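You operate a simulated robot arm through the tools that you are given. There is no shell and no other tool.

You run a simulated robot arm. Do the job below in one go: nothing can be reset, and whatever is moved stays where it is left.

## Task
Seat the white blank in the holder ring and tighten both screws in turn.
Fine: the blue screw first, then the grey screw.
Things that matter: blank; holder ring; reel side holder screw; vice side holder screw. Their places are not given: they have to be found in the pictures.

The check looks at the end state, three seconds after you hand in, the way a careful person would. Anything else that was tipped, shoved, dropped, spilled or broken makes it a failure.

## Robot
A 6-joint arm with a three-finger gripper, fixed in place. Base frame: the origin is on the floor under the middle of its stand, x ahead of it, y to its left, z up; the work surface is at about z = 0.76. Readings come in m, degrees, newtons and seconds.
It reaches about 1.213 m from its shoulder. Its first joint turns from -166.0 to 166.0 degrees. Payload 4.89 kg.
Tool frame: the origin (TCP) lies between the finger pads and is the grasp point; the fingertips stand 0.03 m ahead of it; z points along the fingers, y is the line along which they close. The gripper opens to 0.164 m; its body begins 0.125 m behind the TCP.
Orientation is told as [roll, pitch, yaw] about the base's x, y, z axes, in that order, counted from this pose: with the fingers straight down and closing along the base's y, the tool's x points along the base's -x, its y along +y and its z along -z.

## Interface
- The arm moves only by the tool servo_tool. Its argument "targets" is a list of rows, each an object of numbers (a shift or turn left out is 0, a gripper value left out holds the last): "x", "y", "z": the shift along the tool's x, y, z in m; "wx", "wy", "wz": the turn, a rotation vector about the tool's x, y, z in degrees. In form: [{"x": .., "y": .., "z": .., "wx": .., "wy": .., "wz": ..}, ...]. A call has 1 to 20 rows; each row shifts and turns the commanded pose from where the row before left it, along the tool's axes as they then stand. "fingers" is the finger opening in m, from 0 to 0.164, set as the call begins (left out, the last holds). A row lasts 0.2 s, in which the tool goes at most 0.05 m and 8.6 degrees; a call with a longer step from one row to the next is refused whole, and so is a gripper value outside its range. Where a pose cannot be reached the arm comes as near as it can. A force on the tool above 40 N (or 10 N above the force at the start of the call, whichever is more), or a blocked arm, ends the call early, and 0.2 s more pass. The fingers move at their own pace (about 0.108 m/s each) and stop on an object; they squeeze with about 36 N. The grip force told is the motor's: it shows also when the fingers shut on nothing. Time passes only in rows, and 0.2 s behind the last, so rows that do not move let the fingers close. It gives the time, the measured TCP pose, the force on the tool (base axes), the opening and the grip force at its end, in the units of the frame above (readings bear some noise), with the torque about the TCP (base axes, N m) and any sound that the robot's microphone picked up.
- Cameras (640 x 400 px; columns grow to the right, rows downward): "scene" is fixed at [0.22, -0.5006, 1.5191]; the picture's right is [-0.96, 0.28, 0.00], its down [0.25, 0.87, -0.43] and it looks along [-0.12, -0.41, -0.90] (base axes); focal length 326 px, centre (320, 200). "wrist" rides on the gripper at [0.076, -0.002, -0.152] in the tool frame; the picture's right is [0.02, 1.00, 0.00], its down [-0.88, 0.02, -0.47] and it looks along [-0.47, 0.01, 0.88] (tool axes); focal length 247 px, centre (320, 200).
- camera(camera): a new picture of that camera. The clock stands still meanwhile.
- raise_lower(by): moves the trunk up (or, below 0, down) by that many m; the arm rides with it, the base frame stays. It gives what a move gives, with no picture.
- measure_at(camera, pixels): for up to 12 pixels [column, row] of the newest picture of that camera ("zoom" is the newest enlarged one), the place [x, y, z] in the base frame of the surface seen there, good to about 0.003 m. The clock stands still meanwhile.
- inspect(camera, box): a new picture of the part [left, top, right, bottom] of that camera's present view, enlarged. The clock stands still meanwhile.
- close_job(): hands the job in; it is judged then, once.

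Open the gripper and draw the arm clear of the work before you hand the job in, unless the task says otherwise.

The tools are called after "Emit:" as name(argument=value, ...) on one line, values as JSON. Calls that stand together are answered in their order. servo_tool: Moves the arm, as the interface text tells. Its arguments: {"type":"object","properties":{"targets":{"type":"array","items":{"type":"object","properties":{"x":{"type":"number"},"y":{"type":"number"},"z":{"type":"number"},"wx":{"type":"number"},"wy":{"type":"number"},"wz":{"type":"number"}}}},"fingers":{"type":"number"}},"required":["targets"]} The other tools are called the same way: raise_lower (by) moves the trunk up or down; camera (camera) takes a picture; measure_at (camera, pixels) gives the place of the surface under pixels of a picture; inspect (camera, box) takes an enlarged picture of a part of a camera's view; close_job () hands the job in.

At the start:

```text
t: 0.0
position: [0.0863, -0.7141, 1.1189]
orientation: [0.0, 0.0, -0.1]
ft_force: [-0.7, -0.1, 0.4]
wrist_torque: [0.02, 0.02, -0.03]
width: 0.1642
finger_force: 0.0
trunk travel left (down, up): [-0.175, 0.215]
```

scene: 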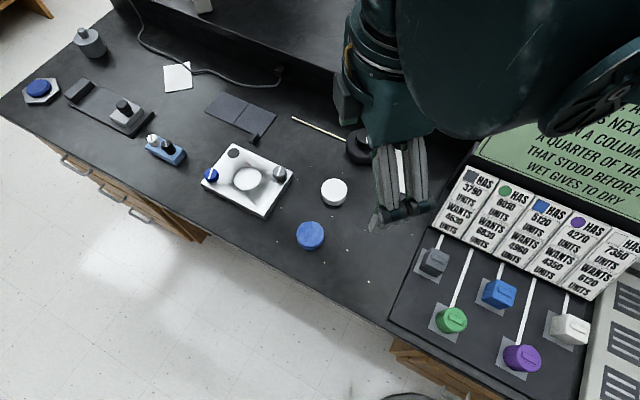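
wrist: 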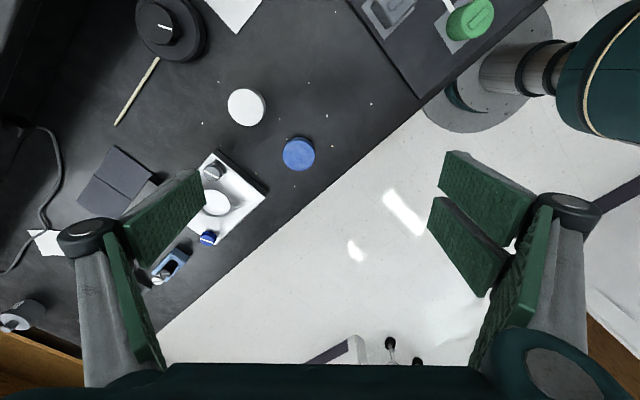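

The scene shows a white disc at about (334,192), a blue disc at (310,235), and a metal plate with a ring at (247,180) with blue screw (212,175) and grey screw (279,173). I'll enlarge that part for a better look.

Emit:
inspect(camera="scene", box=[190, 130, 350, 230])

Emit:
inspect(camera="wrist", box=[140, 60, 340, 290])

Emit:
inspect(camera="scene", box=[440, 150, 640, 280])

Emit:
inspect(camera="scene", box=[0, 0, 200, 180])

```text
4.00 times, centred on (270, 180) of scene
```

zoom: 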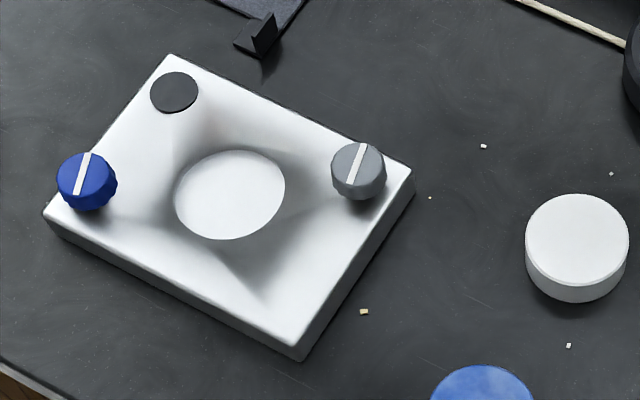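

```text
1.74 times, centred on (240, 175) of wrist
```

zoom: 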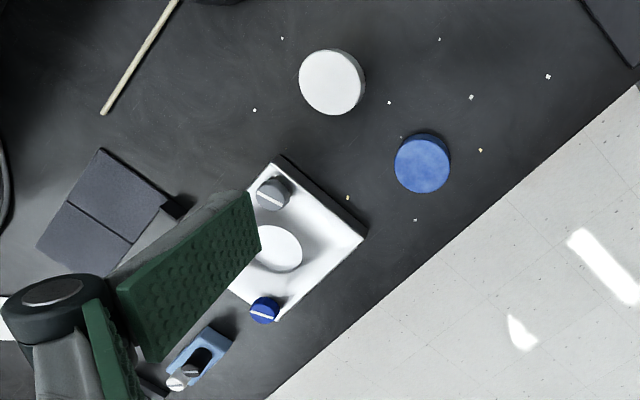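

```text
3.08 times, centred on (540, 215) of scene
```

zoom: 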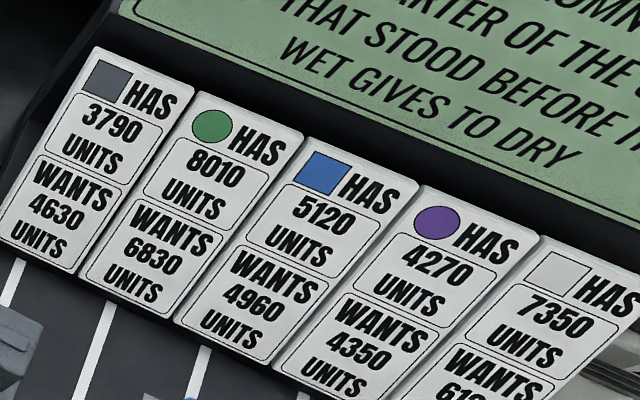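

```text
2.22 times, centred on (100, 90) of scene
```

zoom: 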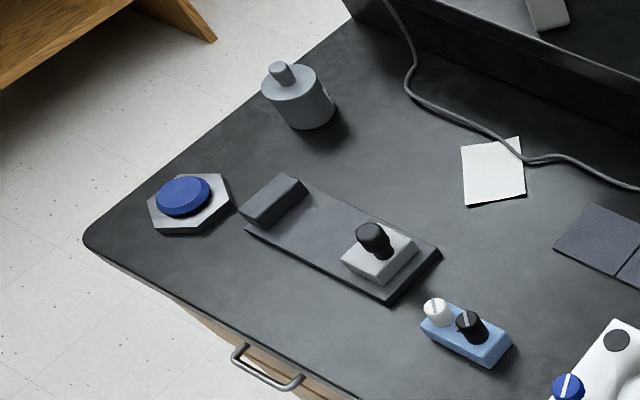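

The blank appears at (577,240) in the first zoom and the recess at (230,195). I'll take a fresh zoom and measure the holder, screws and blank.

Emit:
inspect(camera="scene", box=[190, 130, 350, 230])

Emit:
measure_at(camera="zoom", pixels=[[577, 235], [530, 240], [624, 235], [577, 198], [577, 272], [230, 195], [180, 200], [280, 190], [230, 155], [230, 235], [174, 92], [450, 240]])

Emit:
measure_at(camera="zoom", pixels=[[87, 175], [62, 175], [112, 178], [90, 155], [357, 165], [334, 165], [383, 170], [357, 146], [170, 57], [410, 170], [298, 345], [46, 212]])

```text
4.00 times, centred on (270, 180) of scene
```

zoom: 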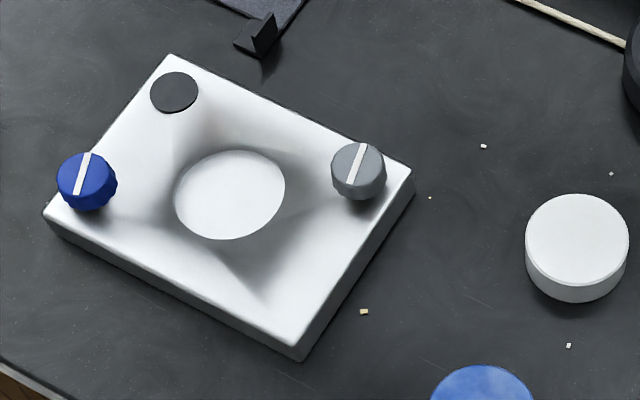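

```text
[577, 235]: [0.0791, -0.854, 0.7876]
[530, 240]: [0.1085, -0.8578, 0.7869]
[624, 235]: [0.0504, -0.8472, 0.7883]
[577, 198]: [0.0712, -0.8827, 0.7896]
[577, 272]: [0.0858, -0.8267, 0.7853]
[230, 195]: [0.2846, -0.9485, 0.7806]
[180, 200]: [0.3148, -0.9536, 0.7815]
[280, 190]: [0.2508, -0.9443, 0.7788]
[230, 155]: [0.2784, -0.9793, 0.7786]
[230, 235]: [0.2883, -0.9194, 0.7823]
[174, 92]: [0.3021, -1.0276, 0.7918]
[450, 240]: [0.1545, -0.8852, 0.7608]
```

```text
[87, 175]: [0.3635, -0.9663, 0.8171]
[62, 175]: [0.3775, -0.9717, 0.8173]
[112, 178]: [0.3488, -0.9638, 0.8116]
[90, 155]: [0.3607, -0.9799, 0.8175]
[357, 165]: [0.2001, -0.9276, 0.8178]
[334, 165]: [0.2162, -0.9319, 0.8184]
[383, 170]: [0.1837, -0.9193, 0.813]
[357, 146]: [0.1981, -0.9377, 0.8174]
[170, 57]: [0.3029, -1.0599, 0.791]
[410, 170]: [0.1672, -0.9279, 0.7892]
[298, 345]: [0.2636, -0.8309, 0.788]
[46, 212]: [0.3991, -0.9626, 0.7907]
```

Blank is at about (0.079,-0.855), top z 0.788, about 0.06 across; the recess centre is about (0.284,-0.948), and screws are at about (0.363,-0.968) and (0.200,-0.927). I'll move the wrist camera over the holder for a closer look, staying high.

Emit:
servo_tool(targets=[{"x": -0.011, "y": -0.0294, "z": 0.015}, {"x": -0.011, "y": -0.0294, "z": 0.015}, {"x": -0.011, "y": -0.0294, "z": 0.015}, {"x": -0.011, "y": -0.0294, "z": 0.015}, {"x": -0.011, "y": -0.0294, "z": 0.015}, {"x": -0.011, "y": -0.0294, "z": 0.015}, {"x": -0.011, "y": -0.0294, "z": 0.015}, {"x": -0.011, "y": -0.0294, "z": 0.015}, {}])

Emit:
camera(camera="wrist")

Emit:
camera(camera="scene")

```text
t: 2.0
position: [0.1741, -0.9485, 0.9982]
orientation: [0.1, 0.0, 0.0]
ft_force: [-0.3, -0.1, 0.3]
wrist_torque: [0.09, 0.01, 0.0]
width: 0.164
finger_force: 0.1
trunk travel left (down, up): [-0.175, 0.215]
```

```text
taken
```

wrist: 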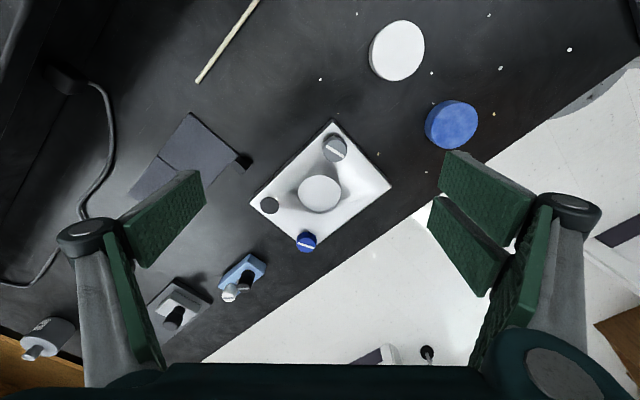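

```text
taken
```

scene: 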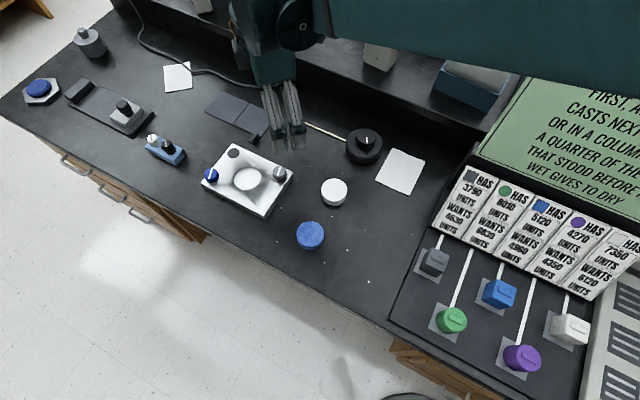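

The wrist view shows the holder around (320,185). I'll zoom in on it and the two blanks.

Emit:
inspect(camera="wrist", box=[240, 115, 400, 255])

Emit:
measure_at(camera="wrist", pixels=[[397, 50], [451, 125], [425, 125], [476, 120], [451, 148], [320, 193], [298, 193], [341, 193], [320, 174], [320, 212], [269, 205], [305, 241]])

```text
2.86 times, centred on (320, 185) of wrist
```

zoom: 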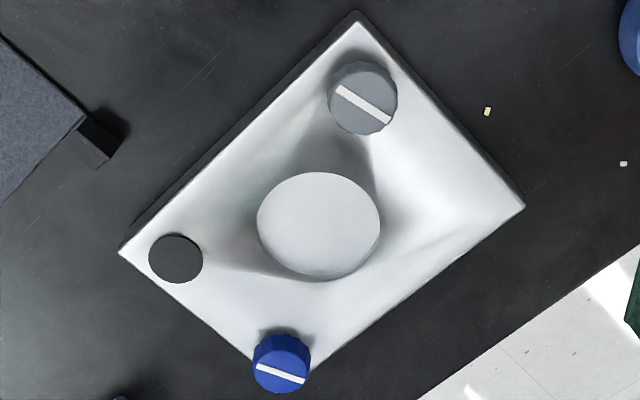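

```text
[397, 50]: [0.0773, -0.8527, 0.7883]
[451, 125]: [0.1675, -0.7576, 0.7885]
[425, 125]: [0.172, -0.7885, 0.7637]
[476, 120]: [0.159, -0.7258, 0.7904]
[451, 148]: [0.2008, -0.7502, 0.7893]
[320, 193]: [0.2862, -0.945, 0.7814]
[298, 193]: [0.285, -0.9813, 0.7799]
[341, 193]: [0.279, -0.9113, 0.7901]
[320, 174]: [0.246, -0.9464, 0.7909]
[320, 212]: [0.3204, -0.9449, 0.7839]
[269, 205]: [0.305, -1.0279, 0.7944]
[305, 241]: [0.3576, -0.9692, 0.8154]
```

The recess floor is z≈0.781 with plate top z≈0.791. I'll measure rim points in this zoom to get the recess centre precisely.

Emit:
measure_at(camera="zoom", pixels=[[252, 225], [385, 222], [318, 167], [325, 287], [265, 195], [372, 190], [272, 265], [370, 265], [318, 225], [261, 225], [377, 222], [318, 176]])

Emit:
measure_at(camera="zoom", pixels=[[363, 95], [330, 95], [396, 95], [363, 64], [363, 122], [281, 357], [255, 357], [308, 357], [281, 338], [281, 378], [118, 250], [523, 206]])

Emit:
measure_at(camera="wrist", pixels=[[397, 50], [371, 50], [423, 46], [397, 22], [397, 78], [380, 30], [414, 28], [380, 70], [414, 68]])

```text
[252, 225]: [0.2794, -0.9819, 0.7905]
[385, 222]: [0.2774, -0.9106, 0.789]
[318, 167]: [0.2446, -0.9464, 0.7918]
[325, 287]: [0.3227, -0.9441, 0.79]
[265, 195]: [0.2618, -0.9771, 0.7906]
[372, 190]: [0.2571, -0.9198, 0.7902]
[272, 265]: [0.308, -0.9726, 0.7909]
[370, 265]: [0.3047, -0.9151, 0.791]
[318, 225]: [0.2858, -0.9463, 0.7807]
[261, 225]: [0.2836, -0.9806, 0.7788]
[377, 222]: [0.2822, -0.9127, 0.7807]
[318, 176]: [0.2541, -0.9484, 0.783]
```

```text
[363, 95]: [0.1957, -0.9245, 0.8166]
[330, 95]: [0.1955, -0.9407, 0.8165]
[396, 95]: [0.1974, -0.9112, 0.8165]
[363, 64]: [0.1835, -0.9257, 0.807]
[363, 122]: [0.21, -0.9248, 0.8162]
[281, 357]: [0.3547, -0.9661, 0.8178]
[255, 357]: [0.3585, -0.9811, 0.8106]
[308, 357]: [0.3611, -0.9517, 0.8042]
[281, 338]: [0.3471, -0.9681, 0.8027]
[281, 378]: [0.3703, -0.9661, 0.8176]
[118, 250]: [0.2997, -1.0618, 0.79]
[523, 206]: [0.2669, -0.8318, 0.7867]
```

```text
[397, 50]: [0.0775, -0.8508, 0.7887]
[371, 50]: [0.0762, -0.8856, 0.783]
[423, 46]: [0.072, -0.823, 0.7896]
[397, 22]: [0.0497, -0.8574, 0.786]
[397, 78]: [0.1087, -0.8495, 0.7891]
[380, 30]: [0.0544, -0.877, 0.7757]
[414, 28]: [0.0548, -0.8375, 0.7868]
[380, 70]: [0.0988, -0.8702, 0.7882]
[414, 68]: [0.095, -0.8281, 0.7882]
```

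The recess centre comes out at about (0.2835,-0.946), rim about 0.07 across. Now I'll measure the finger pads in the wrist picture to know the finger geometry before approaching the blank.

Emit:
camera(camera="wrist")

Emit:
measure_at(camera="wrist", pixels=[[202, 173], [206, 202], [125, 220], [145, 265], [450, 155], [443, 188], [535, 200], [522, 235], [434, 200], [430, 230], [505, 265], [488, 295]])

Emit:
inspect(camera="scene", box=[220, 60, 340, 160])

```text
taken
```

wrist: 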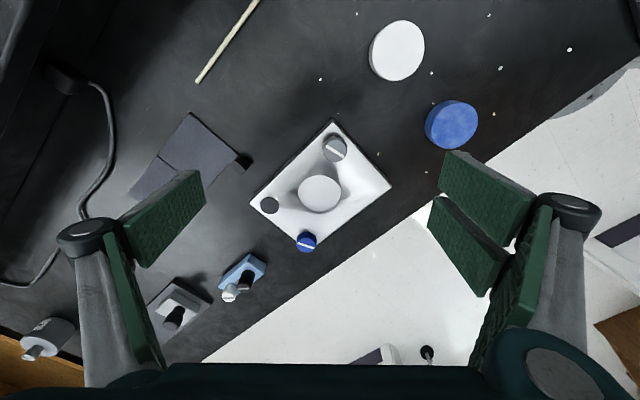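

```text
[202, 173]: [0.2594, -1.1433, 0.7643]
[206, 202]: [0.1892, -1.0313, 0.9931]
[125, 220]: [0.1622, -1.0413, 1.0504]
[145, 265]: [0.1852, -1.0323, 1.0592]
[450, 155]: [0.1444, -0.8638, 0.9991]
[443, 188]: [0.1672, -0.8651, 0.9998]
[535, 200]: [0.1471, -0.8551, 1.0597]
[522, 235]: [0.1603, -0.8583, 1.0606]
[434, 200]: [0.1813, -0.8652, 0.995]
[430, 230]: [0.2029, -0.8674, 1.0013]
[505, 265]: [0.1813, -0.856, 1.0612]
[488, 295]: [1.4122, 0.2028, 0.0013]
```

```text
4.00 times, centred on (280, 110) of scene
```

zoom: 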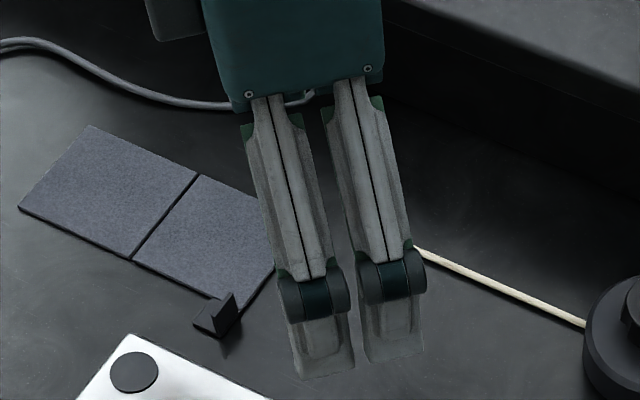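

The two-finger side is at +y, spanning about ±0.031 in x, and the single finger is at -y. I'll measure the back side of the fingers in the zoomed scene picture for thickness.

Emit:
measure_at(camera="zoom", pixels=[[320, 340], [325, 370], [305, 375], [350, 365], [390, 330], [395, 355], [315, 300], [385, 282], [285, 180], [355, 160], [420, 350], [365, 360]])

```text
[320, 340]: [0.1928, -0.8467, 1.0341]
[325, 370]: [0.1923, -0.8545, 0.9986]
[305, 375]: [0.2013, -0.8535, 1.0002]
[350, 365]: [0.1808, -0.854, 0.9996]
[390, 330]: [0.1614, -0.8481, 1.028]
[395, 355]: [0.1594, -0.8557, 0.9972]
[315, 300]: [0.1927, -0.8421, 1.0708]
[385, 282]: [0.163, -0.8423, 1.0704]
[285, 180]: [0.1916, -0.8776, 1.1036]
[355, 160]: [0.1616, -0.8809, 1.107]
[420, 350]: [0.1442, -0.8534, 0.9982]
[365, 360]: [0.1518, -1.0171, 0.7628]
```

At full opening the tips appear to be only at z≈0.995 with TCP at 0.998, so tip height may change as they close. I'll set the opening to 0.085 here in free air and remeasure the tips.

Emit:
servo_tool(targets=[{}, {}, {}, {}], fingers=0.085)

Emit:
inspect(camera="scene", box=[220, 60, 340, 160])

Emit:
camera(camera="wrist")

```text
t: 3.0
position: [0.1738, -0.9477, 0.9993]
orientation: [0.0, 0.0, 0.1]
ft_force: [0.0, 1.3, 0.9]
wrist_torque: [0.03, 0.0, -0.01]
width: 0.0852
finger_force: 0.0
trunk travel left (down, up): [-0.175, 0.215]
```

```text
4.00 times, centred on (280, 110) of scene
```

zoom: 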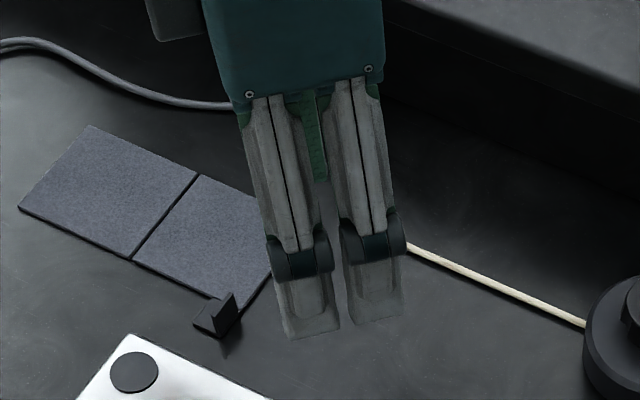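

```text
taken
```

wrist: 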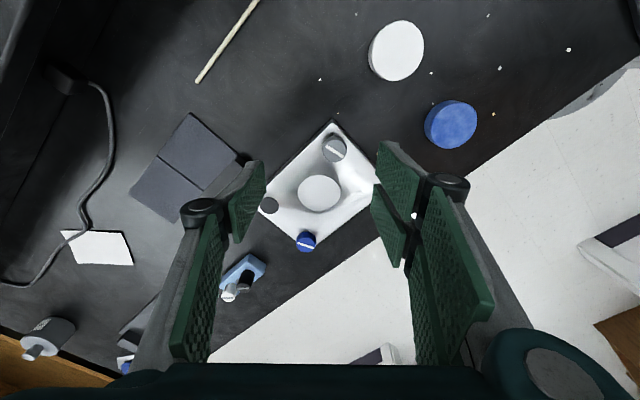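

Emit:
measure_at(camera="wrist", pixels=[[262, 170], [262, 185], [235, 200], [235, 235], [380, 150], [383, 180], [416, 185], [375, 195], [378, 220], [400, 230], [415, 205], [250, 200]])

Emit:
measure_at(camera="zoom", pixels=[[310, 330], [295, 334], [335, 326], [375, 300], [380, 317], [398, 312], [355, 320], [300, 262], [375, 245], [310, 300]])

```text
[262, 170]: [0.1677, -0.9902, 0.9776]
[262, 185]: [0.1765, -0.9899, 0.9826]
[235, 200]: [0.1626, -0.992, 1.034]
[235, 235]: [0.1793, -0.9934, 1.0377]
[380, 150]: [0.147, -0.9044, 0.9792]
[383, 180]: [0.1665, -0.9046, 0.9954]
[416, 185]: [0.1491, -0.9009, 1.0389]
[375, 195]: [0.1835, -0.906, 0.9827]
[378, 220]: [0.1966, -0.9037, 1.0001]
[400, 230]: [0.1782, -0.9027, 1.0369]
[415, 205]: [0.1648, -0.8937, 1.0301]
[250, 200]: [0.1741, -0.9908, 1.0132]
```

```text
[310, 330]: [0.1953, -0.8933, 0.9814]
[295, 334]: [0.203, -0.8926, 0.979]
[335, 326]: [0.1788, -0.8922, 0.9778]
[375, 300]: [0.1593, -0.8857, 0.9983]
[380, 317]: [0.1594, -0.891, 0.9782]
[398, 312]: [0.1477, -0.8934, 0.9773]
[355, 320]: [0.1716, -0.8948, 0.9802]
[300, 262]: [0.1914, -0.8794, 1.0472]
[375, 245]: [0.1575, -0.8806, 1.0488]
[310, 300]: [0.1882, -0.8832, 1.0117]
```

With 0.085 opening the tips are at about 0.023 ahead of the TCP. Next I go above the white blank (about (0.079,-0.854)) with the opening at 0.10, at TCP z≈0.90.

Emit:
servo_tool(targets=[{"x": 0.019, "y": 0.0188, "z": 0.0}, {"x": 0.019, "y": 0.0188, "z": 0.01}, {"x": 0.019, "y": 0.0188, "z": 0.03}, {"x": 0.019, "y": 0.0188, "z": 0.03}, {"x": 0.019, "y": 0.0188, "z": 0.03}, {}], fingers=0.1)

Emit:
camera(camera="wrist")

Emit:
inspect(camera="scene", box=[260, 110, 420, 260])

```text
t: 4.4
position: [0.0782, -0.8556, 0.8991]
orientation: [0.0, 0.0, 0.0]
ft_force: [0.0, -0.2, 0.0]
wrist_torque: [0.05, -0.02, 0.01]
width: 0.0998
finger_force: 0.0
trunk travel left (down, up): [-0.175, 0.215]
```

```text
taken
```

wrist: 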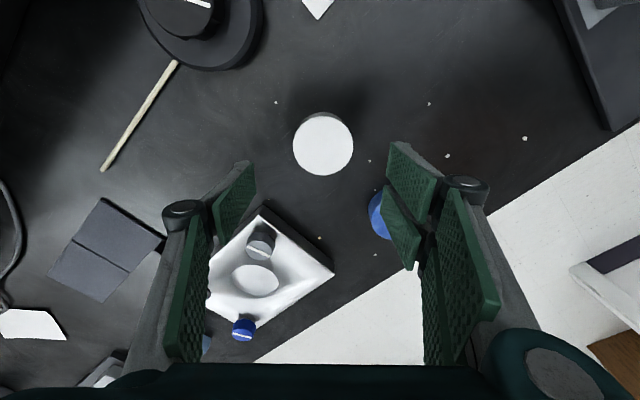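

```text
2.67 times, centred on (340, 185) of scene
```

zoom: 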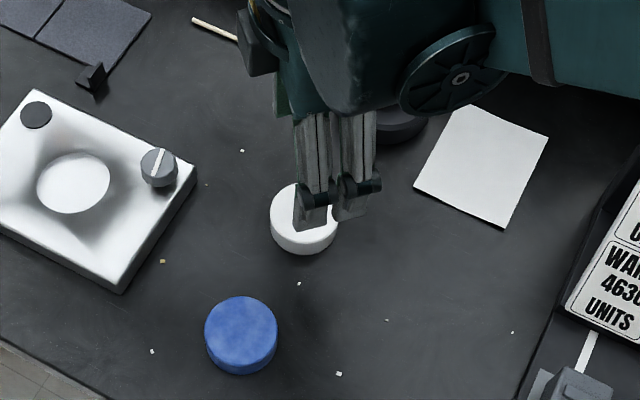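

The blank is at (323,144) in the wrist view. I'll measure its edges to centre on it before going down.

Emit:
measure_at(camera="wrist", pixels=[[323, 145], [295, 147], [351, 147], [323, 117], [323, 173], [303, 126], [343, 126], [303, 166], [343, 166], [380, 220]])

```text
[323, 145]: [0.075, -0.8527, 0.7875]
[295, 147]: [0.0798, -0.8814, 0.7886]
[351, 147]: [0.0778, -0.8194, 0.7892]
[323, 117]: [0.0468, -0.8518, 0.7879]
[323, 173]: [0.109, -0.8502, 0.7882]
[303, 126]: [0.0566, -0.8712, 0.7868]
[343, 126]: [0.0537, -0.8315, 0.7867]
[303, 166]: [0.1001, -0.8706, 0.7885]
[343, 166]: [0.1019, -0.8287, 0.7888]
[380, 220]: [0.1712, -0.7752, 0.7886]
```

Blank centre is about (0.0785,-0.8515). I descend to TCP z≈0.802 with the 0.10 opening, so that the pads will hold only the top ~12 mm of the disc.

Emit:
servo_tool(targets=[{"y": 0.004, "z": 0.03}, {"z": 0.03}, {"z": 0.025}, {"z": 0.012}, {}])

Emit:
camera(camera="wrist")

Emit:
inspect(camera="scene", box=[260, 110, 420, 260])

```text
t: 5.6
position: [0.0786, -0.8515, 0.8013]
orientation: [0.0, 0.0, 0.0]
ft_force: [-0.6, 0.7, -0.5]
wrist_torque: [0.04, -0.01, -0.01]
width: 0.0999
finger_force: 0.0
trunk travel left (down, up): [-0.175, 0.215]
```

```text
taken
```

wrist: 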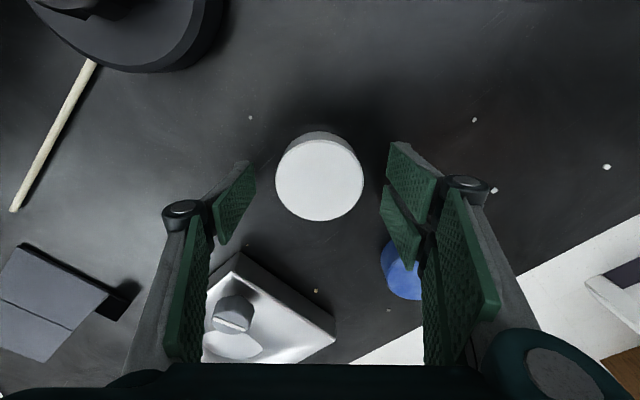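

```text
2.67 times, centred on (340, 185) of scene
```

zoom: 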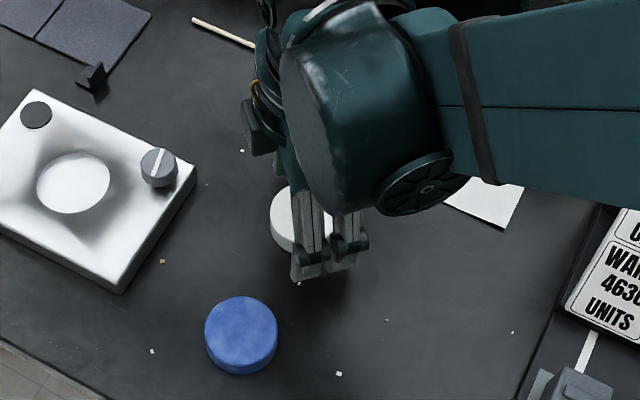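

The blank sits centred between the pads at (320,178). I close the fingers on it now.

Emit:
servo_tool(targets=[{}, {}, {}, {}], fingers=0.0)

Emit:
camera(camera="wrist")

```text
t: 6.6
position: [0.0788, -0.8513, 0.8027]
orientation: [0.0, 0.0, 0.0]
ft_force: [-0.4, -0.1, 0.4]
wrist_torque: [0.02, 0.0, 0.0]
width: 0.0642
finger_force: 35.6
trunk travel left (down, up): [-0.175, 0.215]
```

```text
taken
```

wrist: 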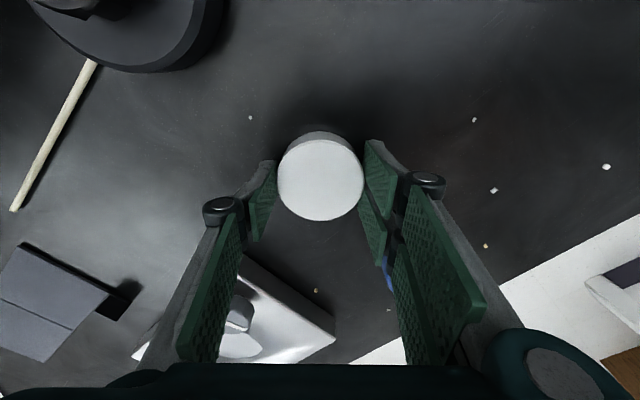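

The fingers stopped at 0.0642 with 35.6 N, so the blank is held. I lift it by 0.08 m and look.

Emit:
servo_tool(targets=[{"z": -0.01}, {"z": -0.02}, {"z": -0.025}, {"z": -0.025}, {}])

Emit:
camera(camera="wrist")

Emit:
inspect(camera="scene", box=[260, 110, 420, 260])

```text
t: 7.8
position: [0.078, -0.851, 0.8819]
orientation: [0.0, 0.0, 0.0]
ft_force: [0.8, 0.4, -1.4]
wrist_torque: [-0.07, 0.0, 0.02]
width: 0.0645
finger_force: 36.2
trunk travel left (down, up): [-0.175, 0.215]
```

```text
taken
```

wrist: 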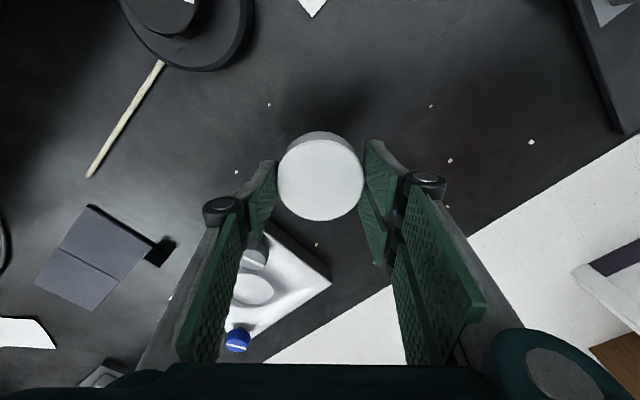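

```text
2.67 times, centred on (340, 185) of scene
```

zoom: 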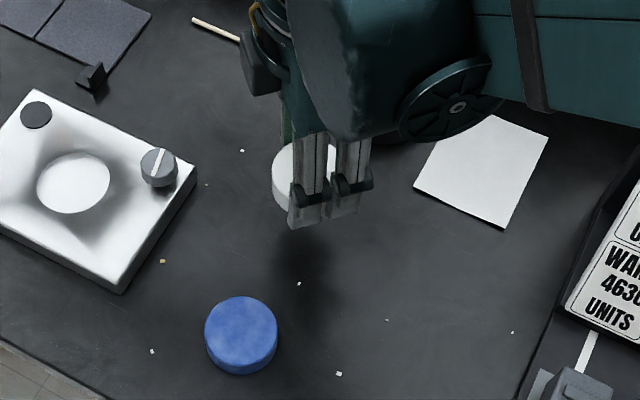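

The blank is held level between the pads. I measure its position relative to the TCP at (0.078,-0.851,0.882).

Emit:
measure_at(camera="wrist", pixels=[[320, 178], [320, 142], [320, 217], [284, 178], [358, 178], [297, 152], [343, 152], [295, 205], [345, 205], [320, 160], [320, 200]])

```text
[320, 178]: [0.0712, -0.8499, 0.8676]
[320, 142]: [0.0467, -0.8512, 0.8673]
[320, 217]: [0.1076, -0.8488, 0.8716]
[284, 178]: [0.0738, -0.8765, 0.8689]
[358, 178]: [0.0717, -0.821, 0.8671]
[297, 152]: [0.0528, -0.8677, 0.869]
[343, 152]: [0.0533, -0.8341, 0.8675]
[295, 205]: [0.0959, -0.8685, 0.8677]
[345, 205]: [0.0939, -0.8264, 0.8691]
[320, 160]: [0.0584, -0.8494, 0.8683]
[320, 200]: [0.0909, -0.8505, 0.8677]
```

The blank is centred on the TCP within about 1–2 mm, top 14 mm below TCP. I raise a bit and carry it over the recess at (0.2835,-0.947), keeping well above the grey screw.

Emit:
servo_tool(targets=[{"z": -0.02}, {"z": -0.02}, {"x": -0.0258, "y": -0.012}, {"x": -0.0258, "y": -0.012}, {"x": -0.0258, "y": -0.012}, {"x": -0.0258, "y": -0.012}, {"x": -0.0258, "y": -0.012}, {"x": -0.0258, "y": -0.012}, {"x": -0.0258, "y": -0.012}, {"x": -0.0258, "y": -0.012}, {}, {}])

Emit:
camera(camera="wrist")

Emit:
inspect(camera="scene", box=[180, 100, 340, 230])

```text
t: 10.4
position: [0.2852, -0.9482, 0.9222]
orientation: [0.1, 0.0, 0.2]
ft_force: [0.6, 0.0, -2.2]
wrist_torque: [0.05, 0.05, -0.02]
width: 0.0644
finger_force: 36.3
trunk travel left (down, up): [-0.175, 0.215]
```

```text
taken
```

wrist: 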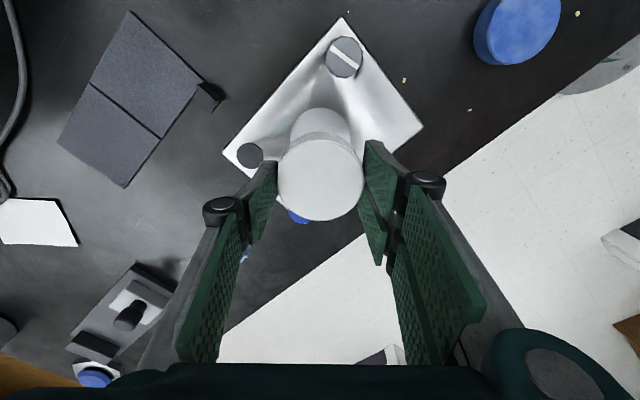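

```text
3.08 times, centred on (260, 165) of scene
```

zoom: 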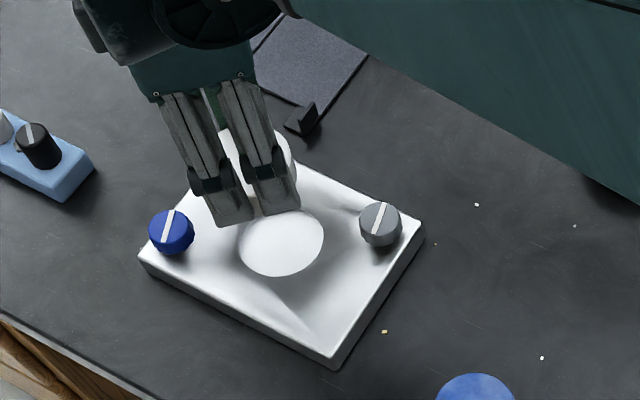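

The recess shows behind the blank at (320,115) in the wrist view. I measure rim points in both views to refine its centre.

Emit:
measure_at(camera="zoom", pixels=[[234, 243], [327, 236], [281, 280], [250, 270], [315, 262], [322, 220], [280, 245]])

Emit:
inspect(camera="wrist", box=[210, 10, 430, 230])

```text
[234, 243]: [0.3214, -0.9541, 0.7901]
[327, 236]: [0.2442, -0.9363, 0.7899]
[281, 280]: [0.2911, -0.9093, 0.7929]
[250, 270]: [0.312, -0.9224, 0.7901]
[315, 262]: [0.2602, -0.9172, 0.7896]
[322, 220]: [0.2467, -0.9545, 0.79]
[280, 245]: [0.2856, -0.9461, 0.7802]
```

```text
1.82 times, centred on (320, 120) of wrist
```

zoom: 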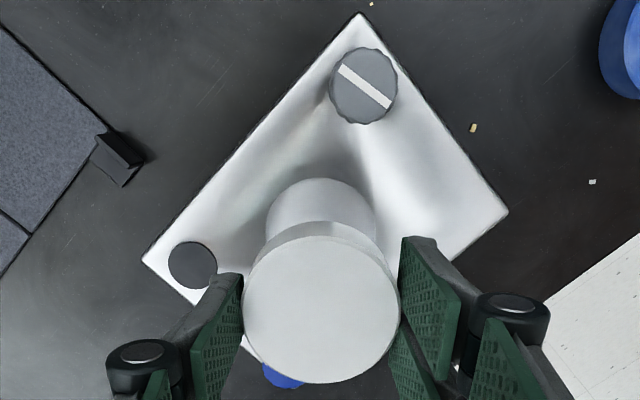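

The recess centre fits to about (0.283,-0.9465), and the held blank is at about (0.284,-0.947), so it is aligned within ~1 mm. I descend until the blank's underside is just above the plate top.

Emit:
servo_tool(targets=[{"x": 0.001, "y": 0.0008, "z": 0.025}, {"z": 0.025}, {"z": 0.02}, {"z": 0.012}, {}, {}])

Emit:
inspect(camera="scene", box=[180, 110, 340, 230])

Emit:
inspect(camera="wrist", box=[210, 80, 430, 260])

```text
t: 11.8
position: [0.2825, -0.9466, 0.8405]
orientation: [0.0, 0.0, 0.0]
ft_force: [0.5, 0.3, -1.6]
wrist_torque: [0.01, 0.03, 0.05]
width: 0.0643
finger_force: 36.5
trunk travel left (down, up): [-0.175, 0.215]
```

```text
3.33 times, centred on (260, 170) of scene
```

zoom: 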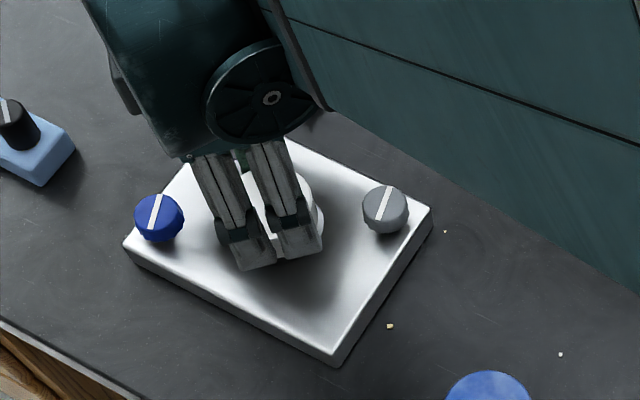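

```text
2.22 times, centred on (320, 170) of wrist
```

zoom: 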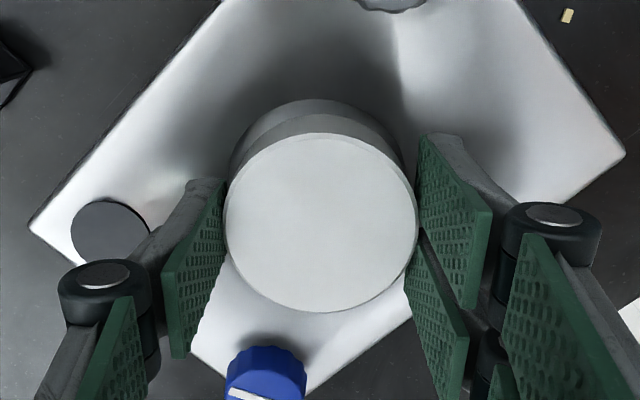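

Blank hovers just above the plate with the rim arc visible concentric around it at (310,110) in the zoom. I lower slowly toward the recess floor, expecting contact near TCP z≈0.823.

Emit:
servo_tool(targets=[{"z": 0.004}, {"z": 0.004}, {"z": 0.003}, {"z": 0.002}, {"z": 0.002}, {}])

Emit:
inspect(camera="wrist", box=[210, 80, 430, 260])

```text
t: 13.2
position: [0.2845, -0.9462, 0.826]
orientation: [0.1, -0.1, 0.0]
ft_force: [0.2, 0.4, -2.1]
wrist_torque: [0.04, 0.01, 0.02]
width: 0.0645
finger_force: 36.2
trunk travel left (down, up): [-0.175, 0.215]
```

```text
2.22 times, centred on (320, 170) of wrist
```

zoom: 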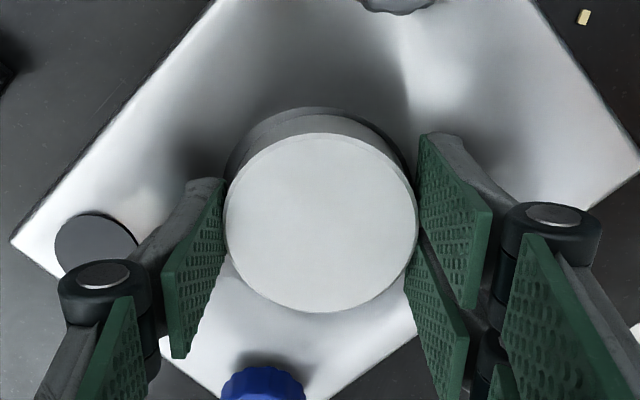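

No contact force yet at TCP z 0.826 and the blank has entered the ring. I continue down in 1 mm steps.

Emit:
servo_tool(targets=[{"z": 0.001}, {"z": 0.001}, {"z": 0.001}, {}])

```text
t: 14.2
position: [0.2823, -0.9473, 0.8219]
orientation: [0.0, 0.0, 0.1]
ft_force: [1.1, -0.4, -2.2]
wrist_torque: [0.0, 0.0, -0.01]
width: 0.0646
finger_force: 35.8
trunk travel left (down, up): [-0.175, 0.215]
```

Still no contact at 0.822; fingertips should be at about 0.795. I go on in smaller steps and watch the force.

Emit:
servo_tool(targets=[{"z": 0.0008}, {"z": 0.0008}, {}])

Emit:
inspect(camera="wrist", box=[210, 80, 430, 260])

Emit:
inspect(camera="scene", box=[200, 120, 320, 220])

```text
t: 15.0
position: [0.2839, -0.9457, 0.8217]
orientation: [-0.1, 0.0, 0.0]
ft_force: [0.8, -6.8, 18.1]
wrist_torque: [-0.26, -0.01, -0.04]
width: 0.0643
finger_force: 35.7
trunk travel left (down, up): [-0.175, 0.215]
```

```text
2.22 times, centred on (320, 170) of wrist
```

zoom: 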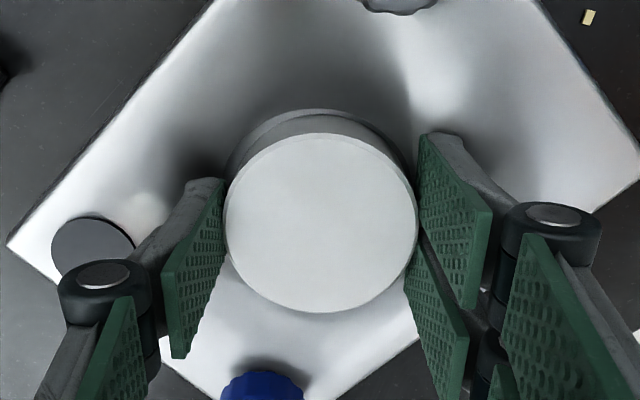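

```text
4.00 times, centred on (260, 170) of scene
```

zoom: 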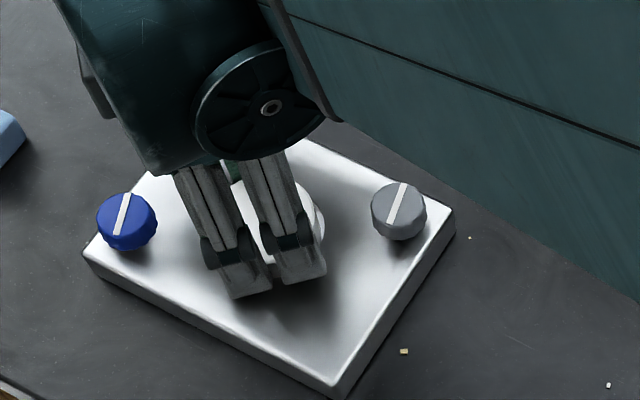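

Contact of 18 N at TCP z 0.8217, which puts the blank's underside at the recess floor (~0.780). I release by opening to 0.09 and check.

Emit:
servo_tool(targets=[{"z": -0.0008}, {}, {}], fingers=0.09)

Emit:
camera(camera="wrist")

```text
t: 15.8
position: [0.2833, -0.9449, 0.821]
orientation: [0.0, 0.0, 0.1]
ft_force: [0.4, 0.9, 0.3]
wrist_torque: [0.01, -0.01, 0.02]
width: 0.0899
finger_force: 0.1
trunk travel left (down, up): [-0.175, 0.215]
```

```text
taken
```

wrist: 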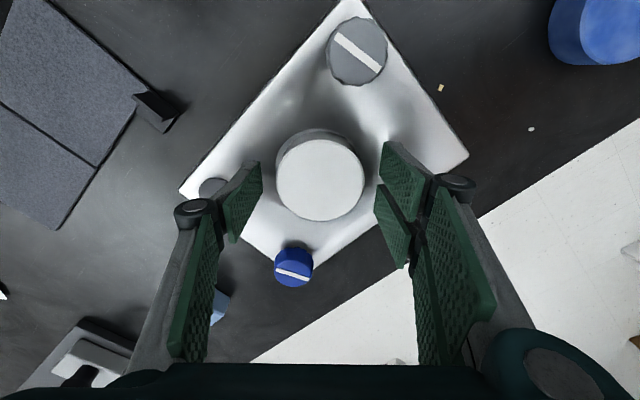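

The blank is released. I raise straight up by about 0.13 m and inspect the seating.

Emit:
servo_tool(targets=[{"z": -0.01}, {"z": -0.02}, {"z": -0.03}, {"z": -0.035}, {"z": -0.035}, {}])

Emit:
inspect(camera="wrist", box=[210, 10, 430, 230])

Emit:
inspect(camera="scene", box=[190, 120, 310, 220])

```text
t: 17.2
position: [0.2841, -0.9459, 0.9517]
orientation: [-0.1, 0.0, 0.0]
ft_force: [-0.7, 0.2, 0.6]
wrist_torque: [-0.05, -0.01, -0.01]
width: 0.0898
finger_force: 0.1
trunk travel left (down, up): [-0.175, 0.215]
```

```text
1.82 times, centred on (320, 120) of wrist
```

zoom: 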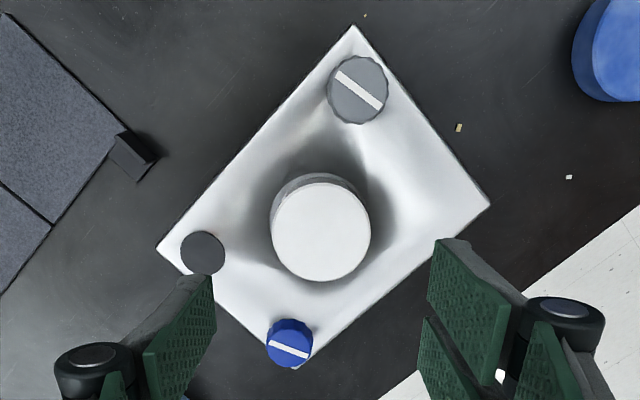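

```text
4.00 times, centred on (250, 170) of scene
```

zoom: 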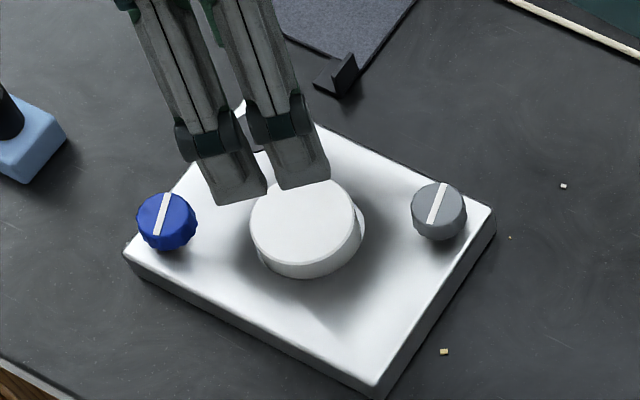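

The blank stands in the ring. I measure its top for level and depth, and the screws again in this zoom.

Emit:
measure_at(camera="zoom", pixels=[[302, 225], [255, 225], [350, 222], [302, 262], [310, 195], [167, 215], [145, 215], [190, 218], [438, 205], [416, 205], [460, 208]])

Emit:
inspect(camera="wrist", box=[210, 10, 430, 230])

Emit:
measure_at(camera="zoom", pixels=[[320, 230], [320, 188], [320, 275], [277, 230], [365, 230], [358, 90], [358, 60], [330, 88], [386, 88], [289, 342], [270, 342], [308, 342]])

```text
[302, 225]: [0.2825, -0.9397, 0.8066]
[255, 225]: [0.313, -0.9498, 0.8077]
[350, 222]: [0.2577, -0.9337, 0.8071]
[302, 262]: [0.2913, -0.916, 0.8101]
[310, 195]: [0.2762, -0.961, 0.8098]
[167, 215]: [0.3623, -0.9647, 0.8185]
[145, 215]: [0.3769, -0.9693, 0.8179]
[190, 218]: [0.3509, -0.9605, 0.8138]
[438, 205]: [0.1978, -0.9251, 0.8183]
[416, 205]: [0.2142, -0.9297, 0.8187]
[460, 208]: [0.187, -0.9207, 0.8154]
```

```text
1.82 times, centred on (320, 120) of wrist
```

zoom: 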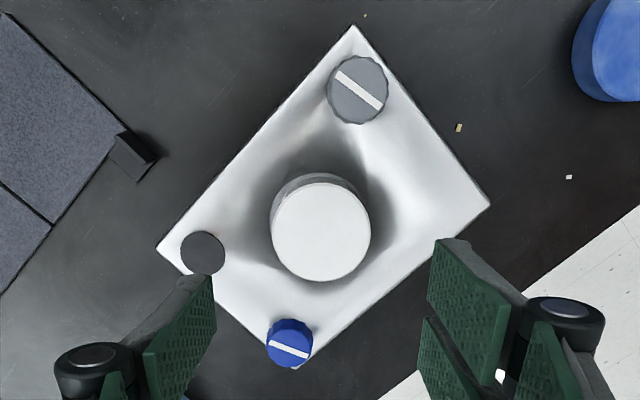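

```text
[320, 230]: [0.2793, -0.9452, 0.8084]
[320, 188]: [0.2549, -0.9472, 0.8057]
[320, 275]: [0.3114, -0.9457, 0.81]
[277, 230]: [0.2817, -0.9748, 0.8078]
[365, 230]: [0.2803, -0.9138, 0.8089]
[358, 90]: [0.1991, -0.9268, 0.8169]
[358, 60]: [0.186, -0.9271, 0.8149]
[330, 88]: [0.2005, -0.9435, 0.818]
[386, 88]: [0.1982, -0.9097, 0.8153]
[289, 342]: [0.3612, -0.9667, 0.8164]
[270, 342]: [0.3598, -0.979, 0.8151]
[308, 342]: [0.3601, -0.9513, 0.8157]
```

The blank is level with its top at z≈0.808, seated. Next is the blue screw at about (0.362,-0.966), top z 0.8175, ~0.03 across; I move above it with opening 0.055 and look.

Emit:
servo_tool(targets=[{"x": -0.0196, "y": -0.005}, {"x": -0.0196, "y": -0.005}, {"x": -0.0196, "y": -0.005, "z": 0.02}, {"x": -0.0196, "y": -0.005, "z": 0.03}, {"z": 0.02}, {}, {}], fingers=0.055)

Emit:
camera(camera="wrist")

Emit:
inspect(camera="wrist", box=[240, 80, 400, 240])

```text
t: 18.8
position: [0.3635, -0.9671, 0.8813]
orientation: [0.0, -0.1, 0.1]
ft_force: [0.0, -0.8, -0.1]
wrist_torque: [0.05, 0.04, 0.01]
width: 0.055
finger_force: 0.0
trunk travel left (down, up): [-0.175, 0.215]
```

```text
taken
```

wrist: 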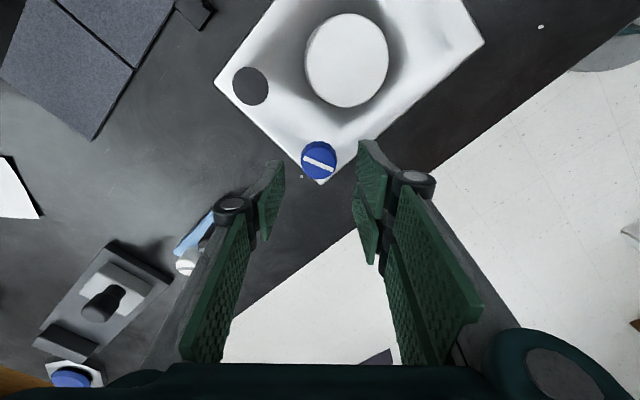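

```text
2.50 times, centred on (320, 160) of wrist
```

zoom: 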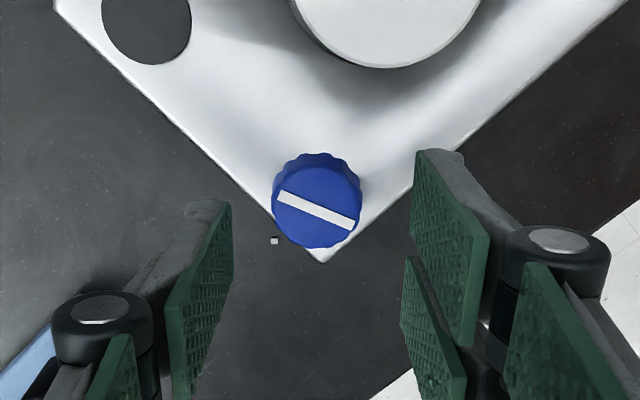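

The blue knob is at (317,205) in the zoom, with its white mark tilted. I measure its outline to centre on it.

Emit:
measure_at(camera="zoom", pixels=[[317, 206], [276, 206], [358, 206], [317, 170], [317, 244], [290, 176], [344, 176], [290, 236], [344, 236], [280, 195], [355, 223]])

```text
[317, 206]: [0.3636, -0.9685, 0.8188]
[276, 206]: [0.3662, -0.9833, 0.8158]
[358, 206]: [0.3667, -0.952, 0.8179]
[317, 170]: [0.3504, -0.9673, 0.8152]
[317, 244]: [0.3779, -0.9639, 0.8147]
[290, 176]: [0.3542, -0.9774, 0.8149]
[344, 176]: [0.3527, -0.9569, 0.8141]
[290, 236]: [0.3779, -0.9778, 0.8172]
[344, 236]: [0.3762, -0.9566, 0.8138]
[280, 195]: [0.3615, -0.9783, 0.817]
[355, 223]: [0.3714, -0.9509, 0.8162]
```

The TCP is over the knob centre (0.3635,-0.967). To have a long clockwise stroke I first turn the tool 80° counter-clockwise up here, and check that the pose is followed.

Emit:
servo_tool(targets=[{"wz": -8}, {"wz": -8}, {"wz": -8}, {"wz": -8}, {"wz": -8}, {"wz": -8}, {"wz": -8}, {"wz": -8}, {"wz": -8}, {"wz": -8}, {}, {}])

Emit:
camera(camera="wrist")

Emit:
inspect(camera="scene", box=[160, 100, 320, 220])

```text
t: 21.4
position: [0.3627, -0.9669, 0.8814]
orientation: [0.0, 0.0, 80.1]
ft_force: [0.8, -0.7, 0.6]
wrist_torque: [0.02, 0.0, 0.01]
width: 0.055
finger_force: 0.1
trunk travel left (down, up): [-0.175, 0.215]
```

```text
taken
```

wrist: 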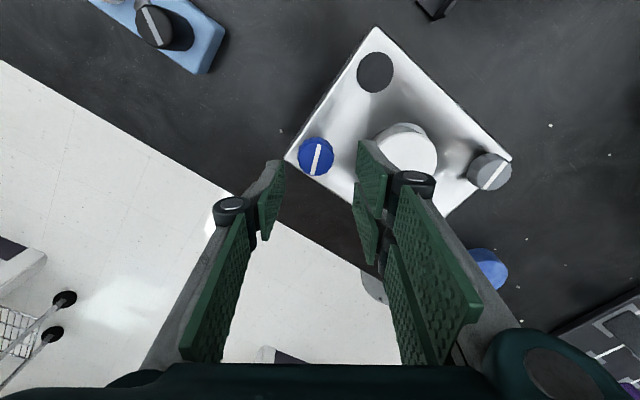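

```text
3.33 times, centred on (240, 160) of scene
```

zoom: 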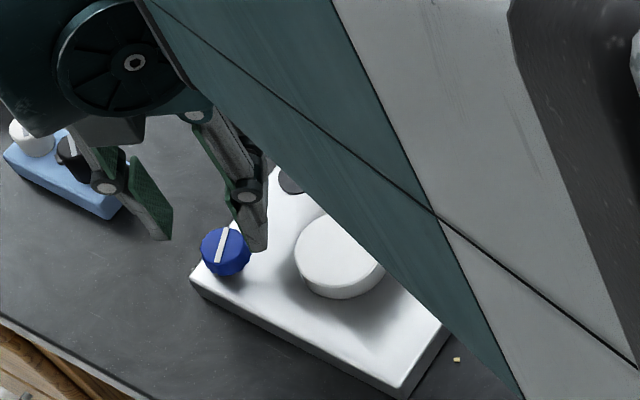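

The tool follows to yaw 80° and the knob at (317,157) is still between the pads. I descend to TCP z≈0.829 around the blue knob.

Emit:
servo_tool(targets=[{"z": 0.02}, {"z": 0.018}, {"z": 0.01}, {"z": 0.004}, {}])

Emit:
camera(camera="wrist")

Emit:
inspect(camera="scene", box=[160, 110, 280, 210])

```text
t: 22.6
position: [0.3619, -0.9662, 0.8297]
orientation: [0.1, 0.0, 80.0]
ft_force: [0.1, -0.5, -0.2]
wrist_torque: [0.0, 0.01, 0.01]
width: 0.0549
finger_force: 0.1
trunk travel left (down, up): [-0.175, 0.215]
```

```text
taken
```

wrist: 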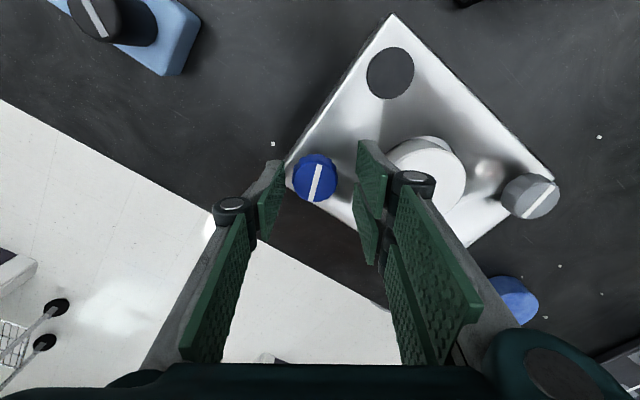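

```text
4.00 times, centred on (220, 160) of scene
```

zoom: 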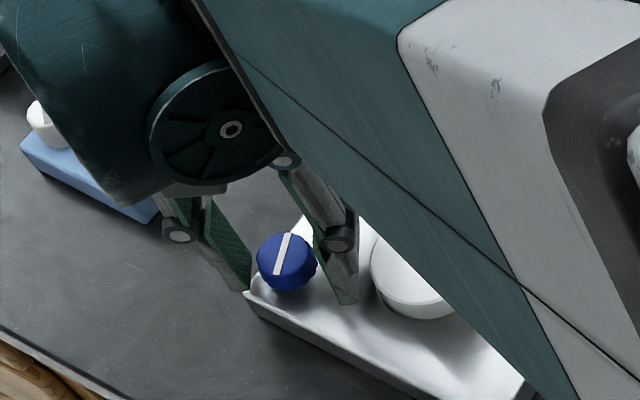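

The knob at (315,178) looks a few mm off the middle of the pads (gap 283–357). I measure it again from this closer view.

Emit:
inspect(camera="wrist", box=[260, 130, 380, 230])

Emit:
measure_at(camera="wrist", pixels=[[315, 180], [296, 180], [334, 180], [315, 163], [315, 199], [302, 168], [328, 168], [302, 193], [328, 193], [280, 175], [360, 175], [362, 215]])

```text
4.00 times, centred on (320, 180) of wrist
```

zoom: 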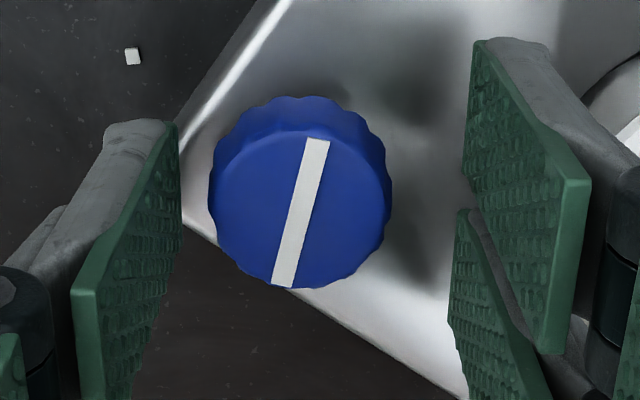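

```text
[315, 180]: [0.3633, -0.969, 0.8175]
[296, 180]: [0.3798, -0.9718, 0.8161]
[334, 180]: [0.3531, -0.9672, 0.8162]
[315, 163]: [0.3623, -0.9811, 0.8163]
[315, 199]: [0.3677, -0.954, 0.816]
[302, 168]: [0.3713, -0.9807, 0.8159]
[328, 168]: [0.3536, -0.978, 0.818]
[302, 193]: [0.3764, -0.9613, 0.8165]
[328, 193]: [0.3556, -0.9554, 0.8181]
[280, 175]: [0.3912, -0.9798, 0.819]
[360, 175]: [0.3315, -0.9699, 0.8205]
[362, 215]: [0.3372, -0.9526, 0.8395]
```

The knob's centre comes out about 3 mm toward the single finger. I shift the tool by that much, then close on the knob.

Emit:
servo_tool(targets=[{"x": 0.0012, "y": -0.0032}, {}])

Emit:
inspect(camera="wrist", box=[260, 130, 380, 230])

```text
t: 23.2
position: [0.3662, -0.9661, 0.8284]
orientation: [-0.1, 0.0, 80.0]
ft_force: [0.8, -0.1, -0.1]
wrist_torque: [0.02, -0.02, 0.0]
width: 0.0547
finger_force: 0.0
trunk travel left (down, up): [-0.175, 0.215]
```

```text
4.00 times, centred on (320, 180) of wrist
```

zoom: 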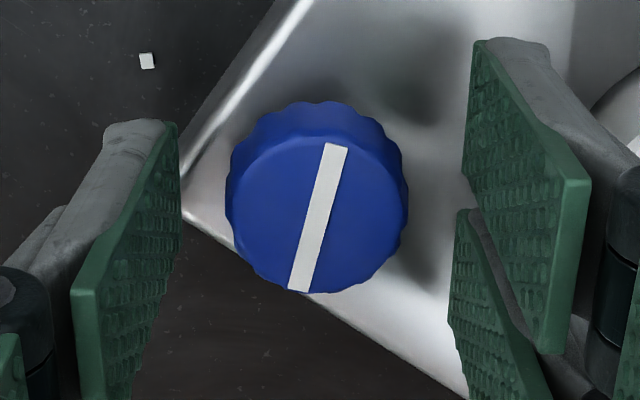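

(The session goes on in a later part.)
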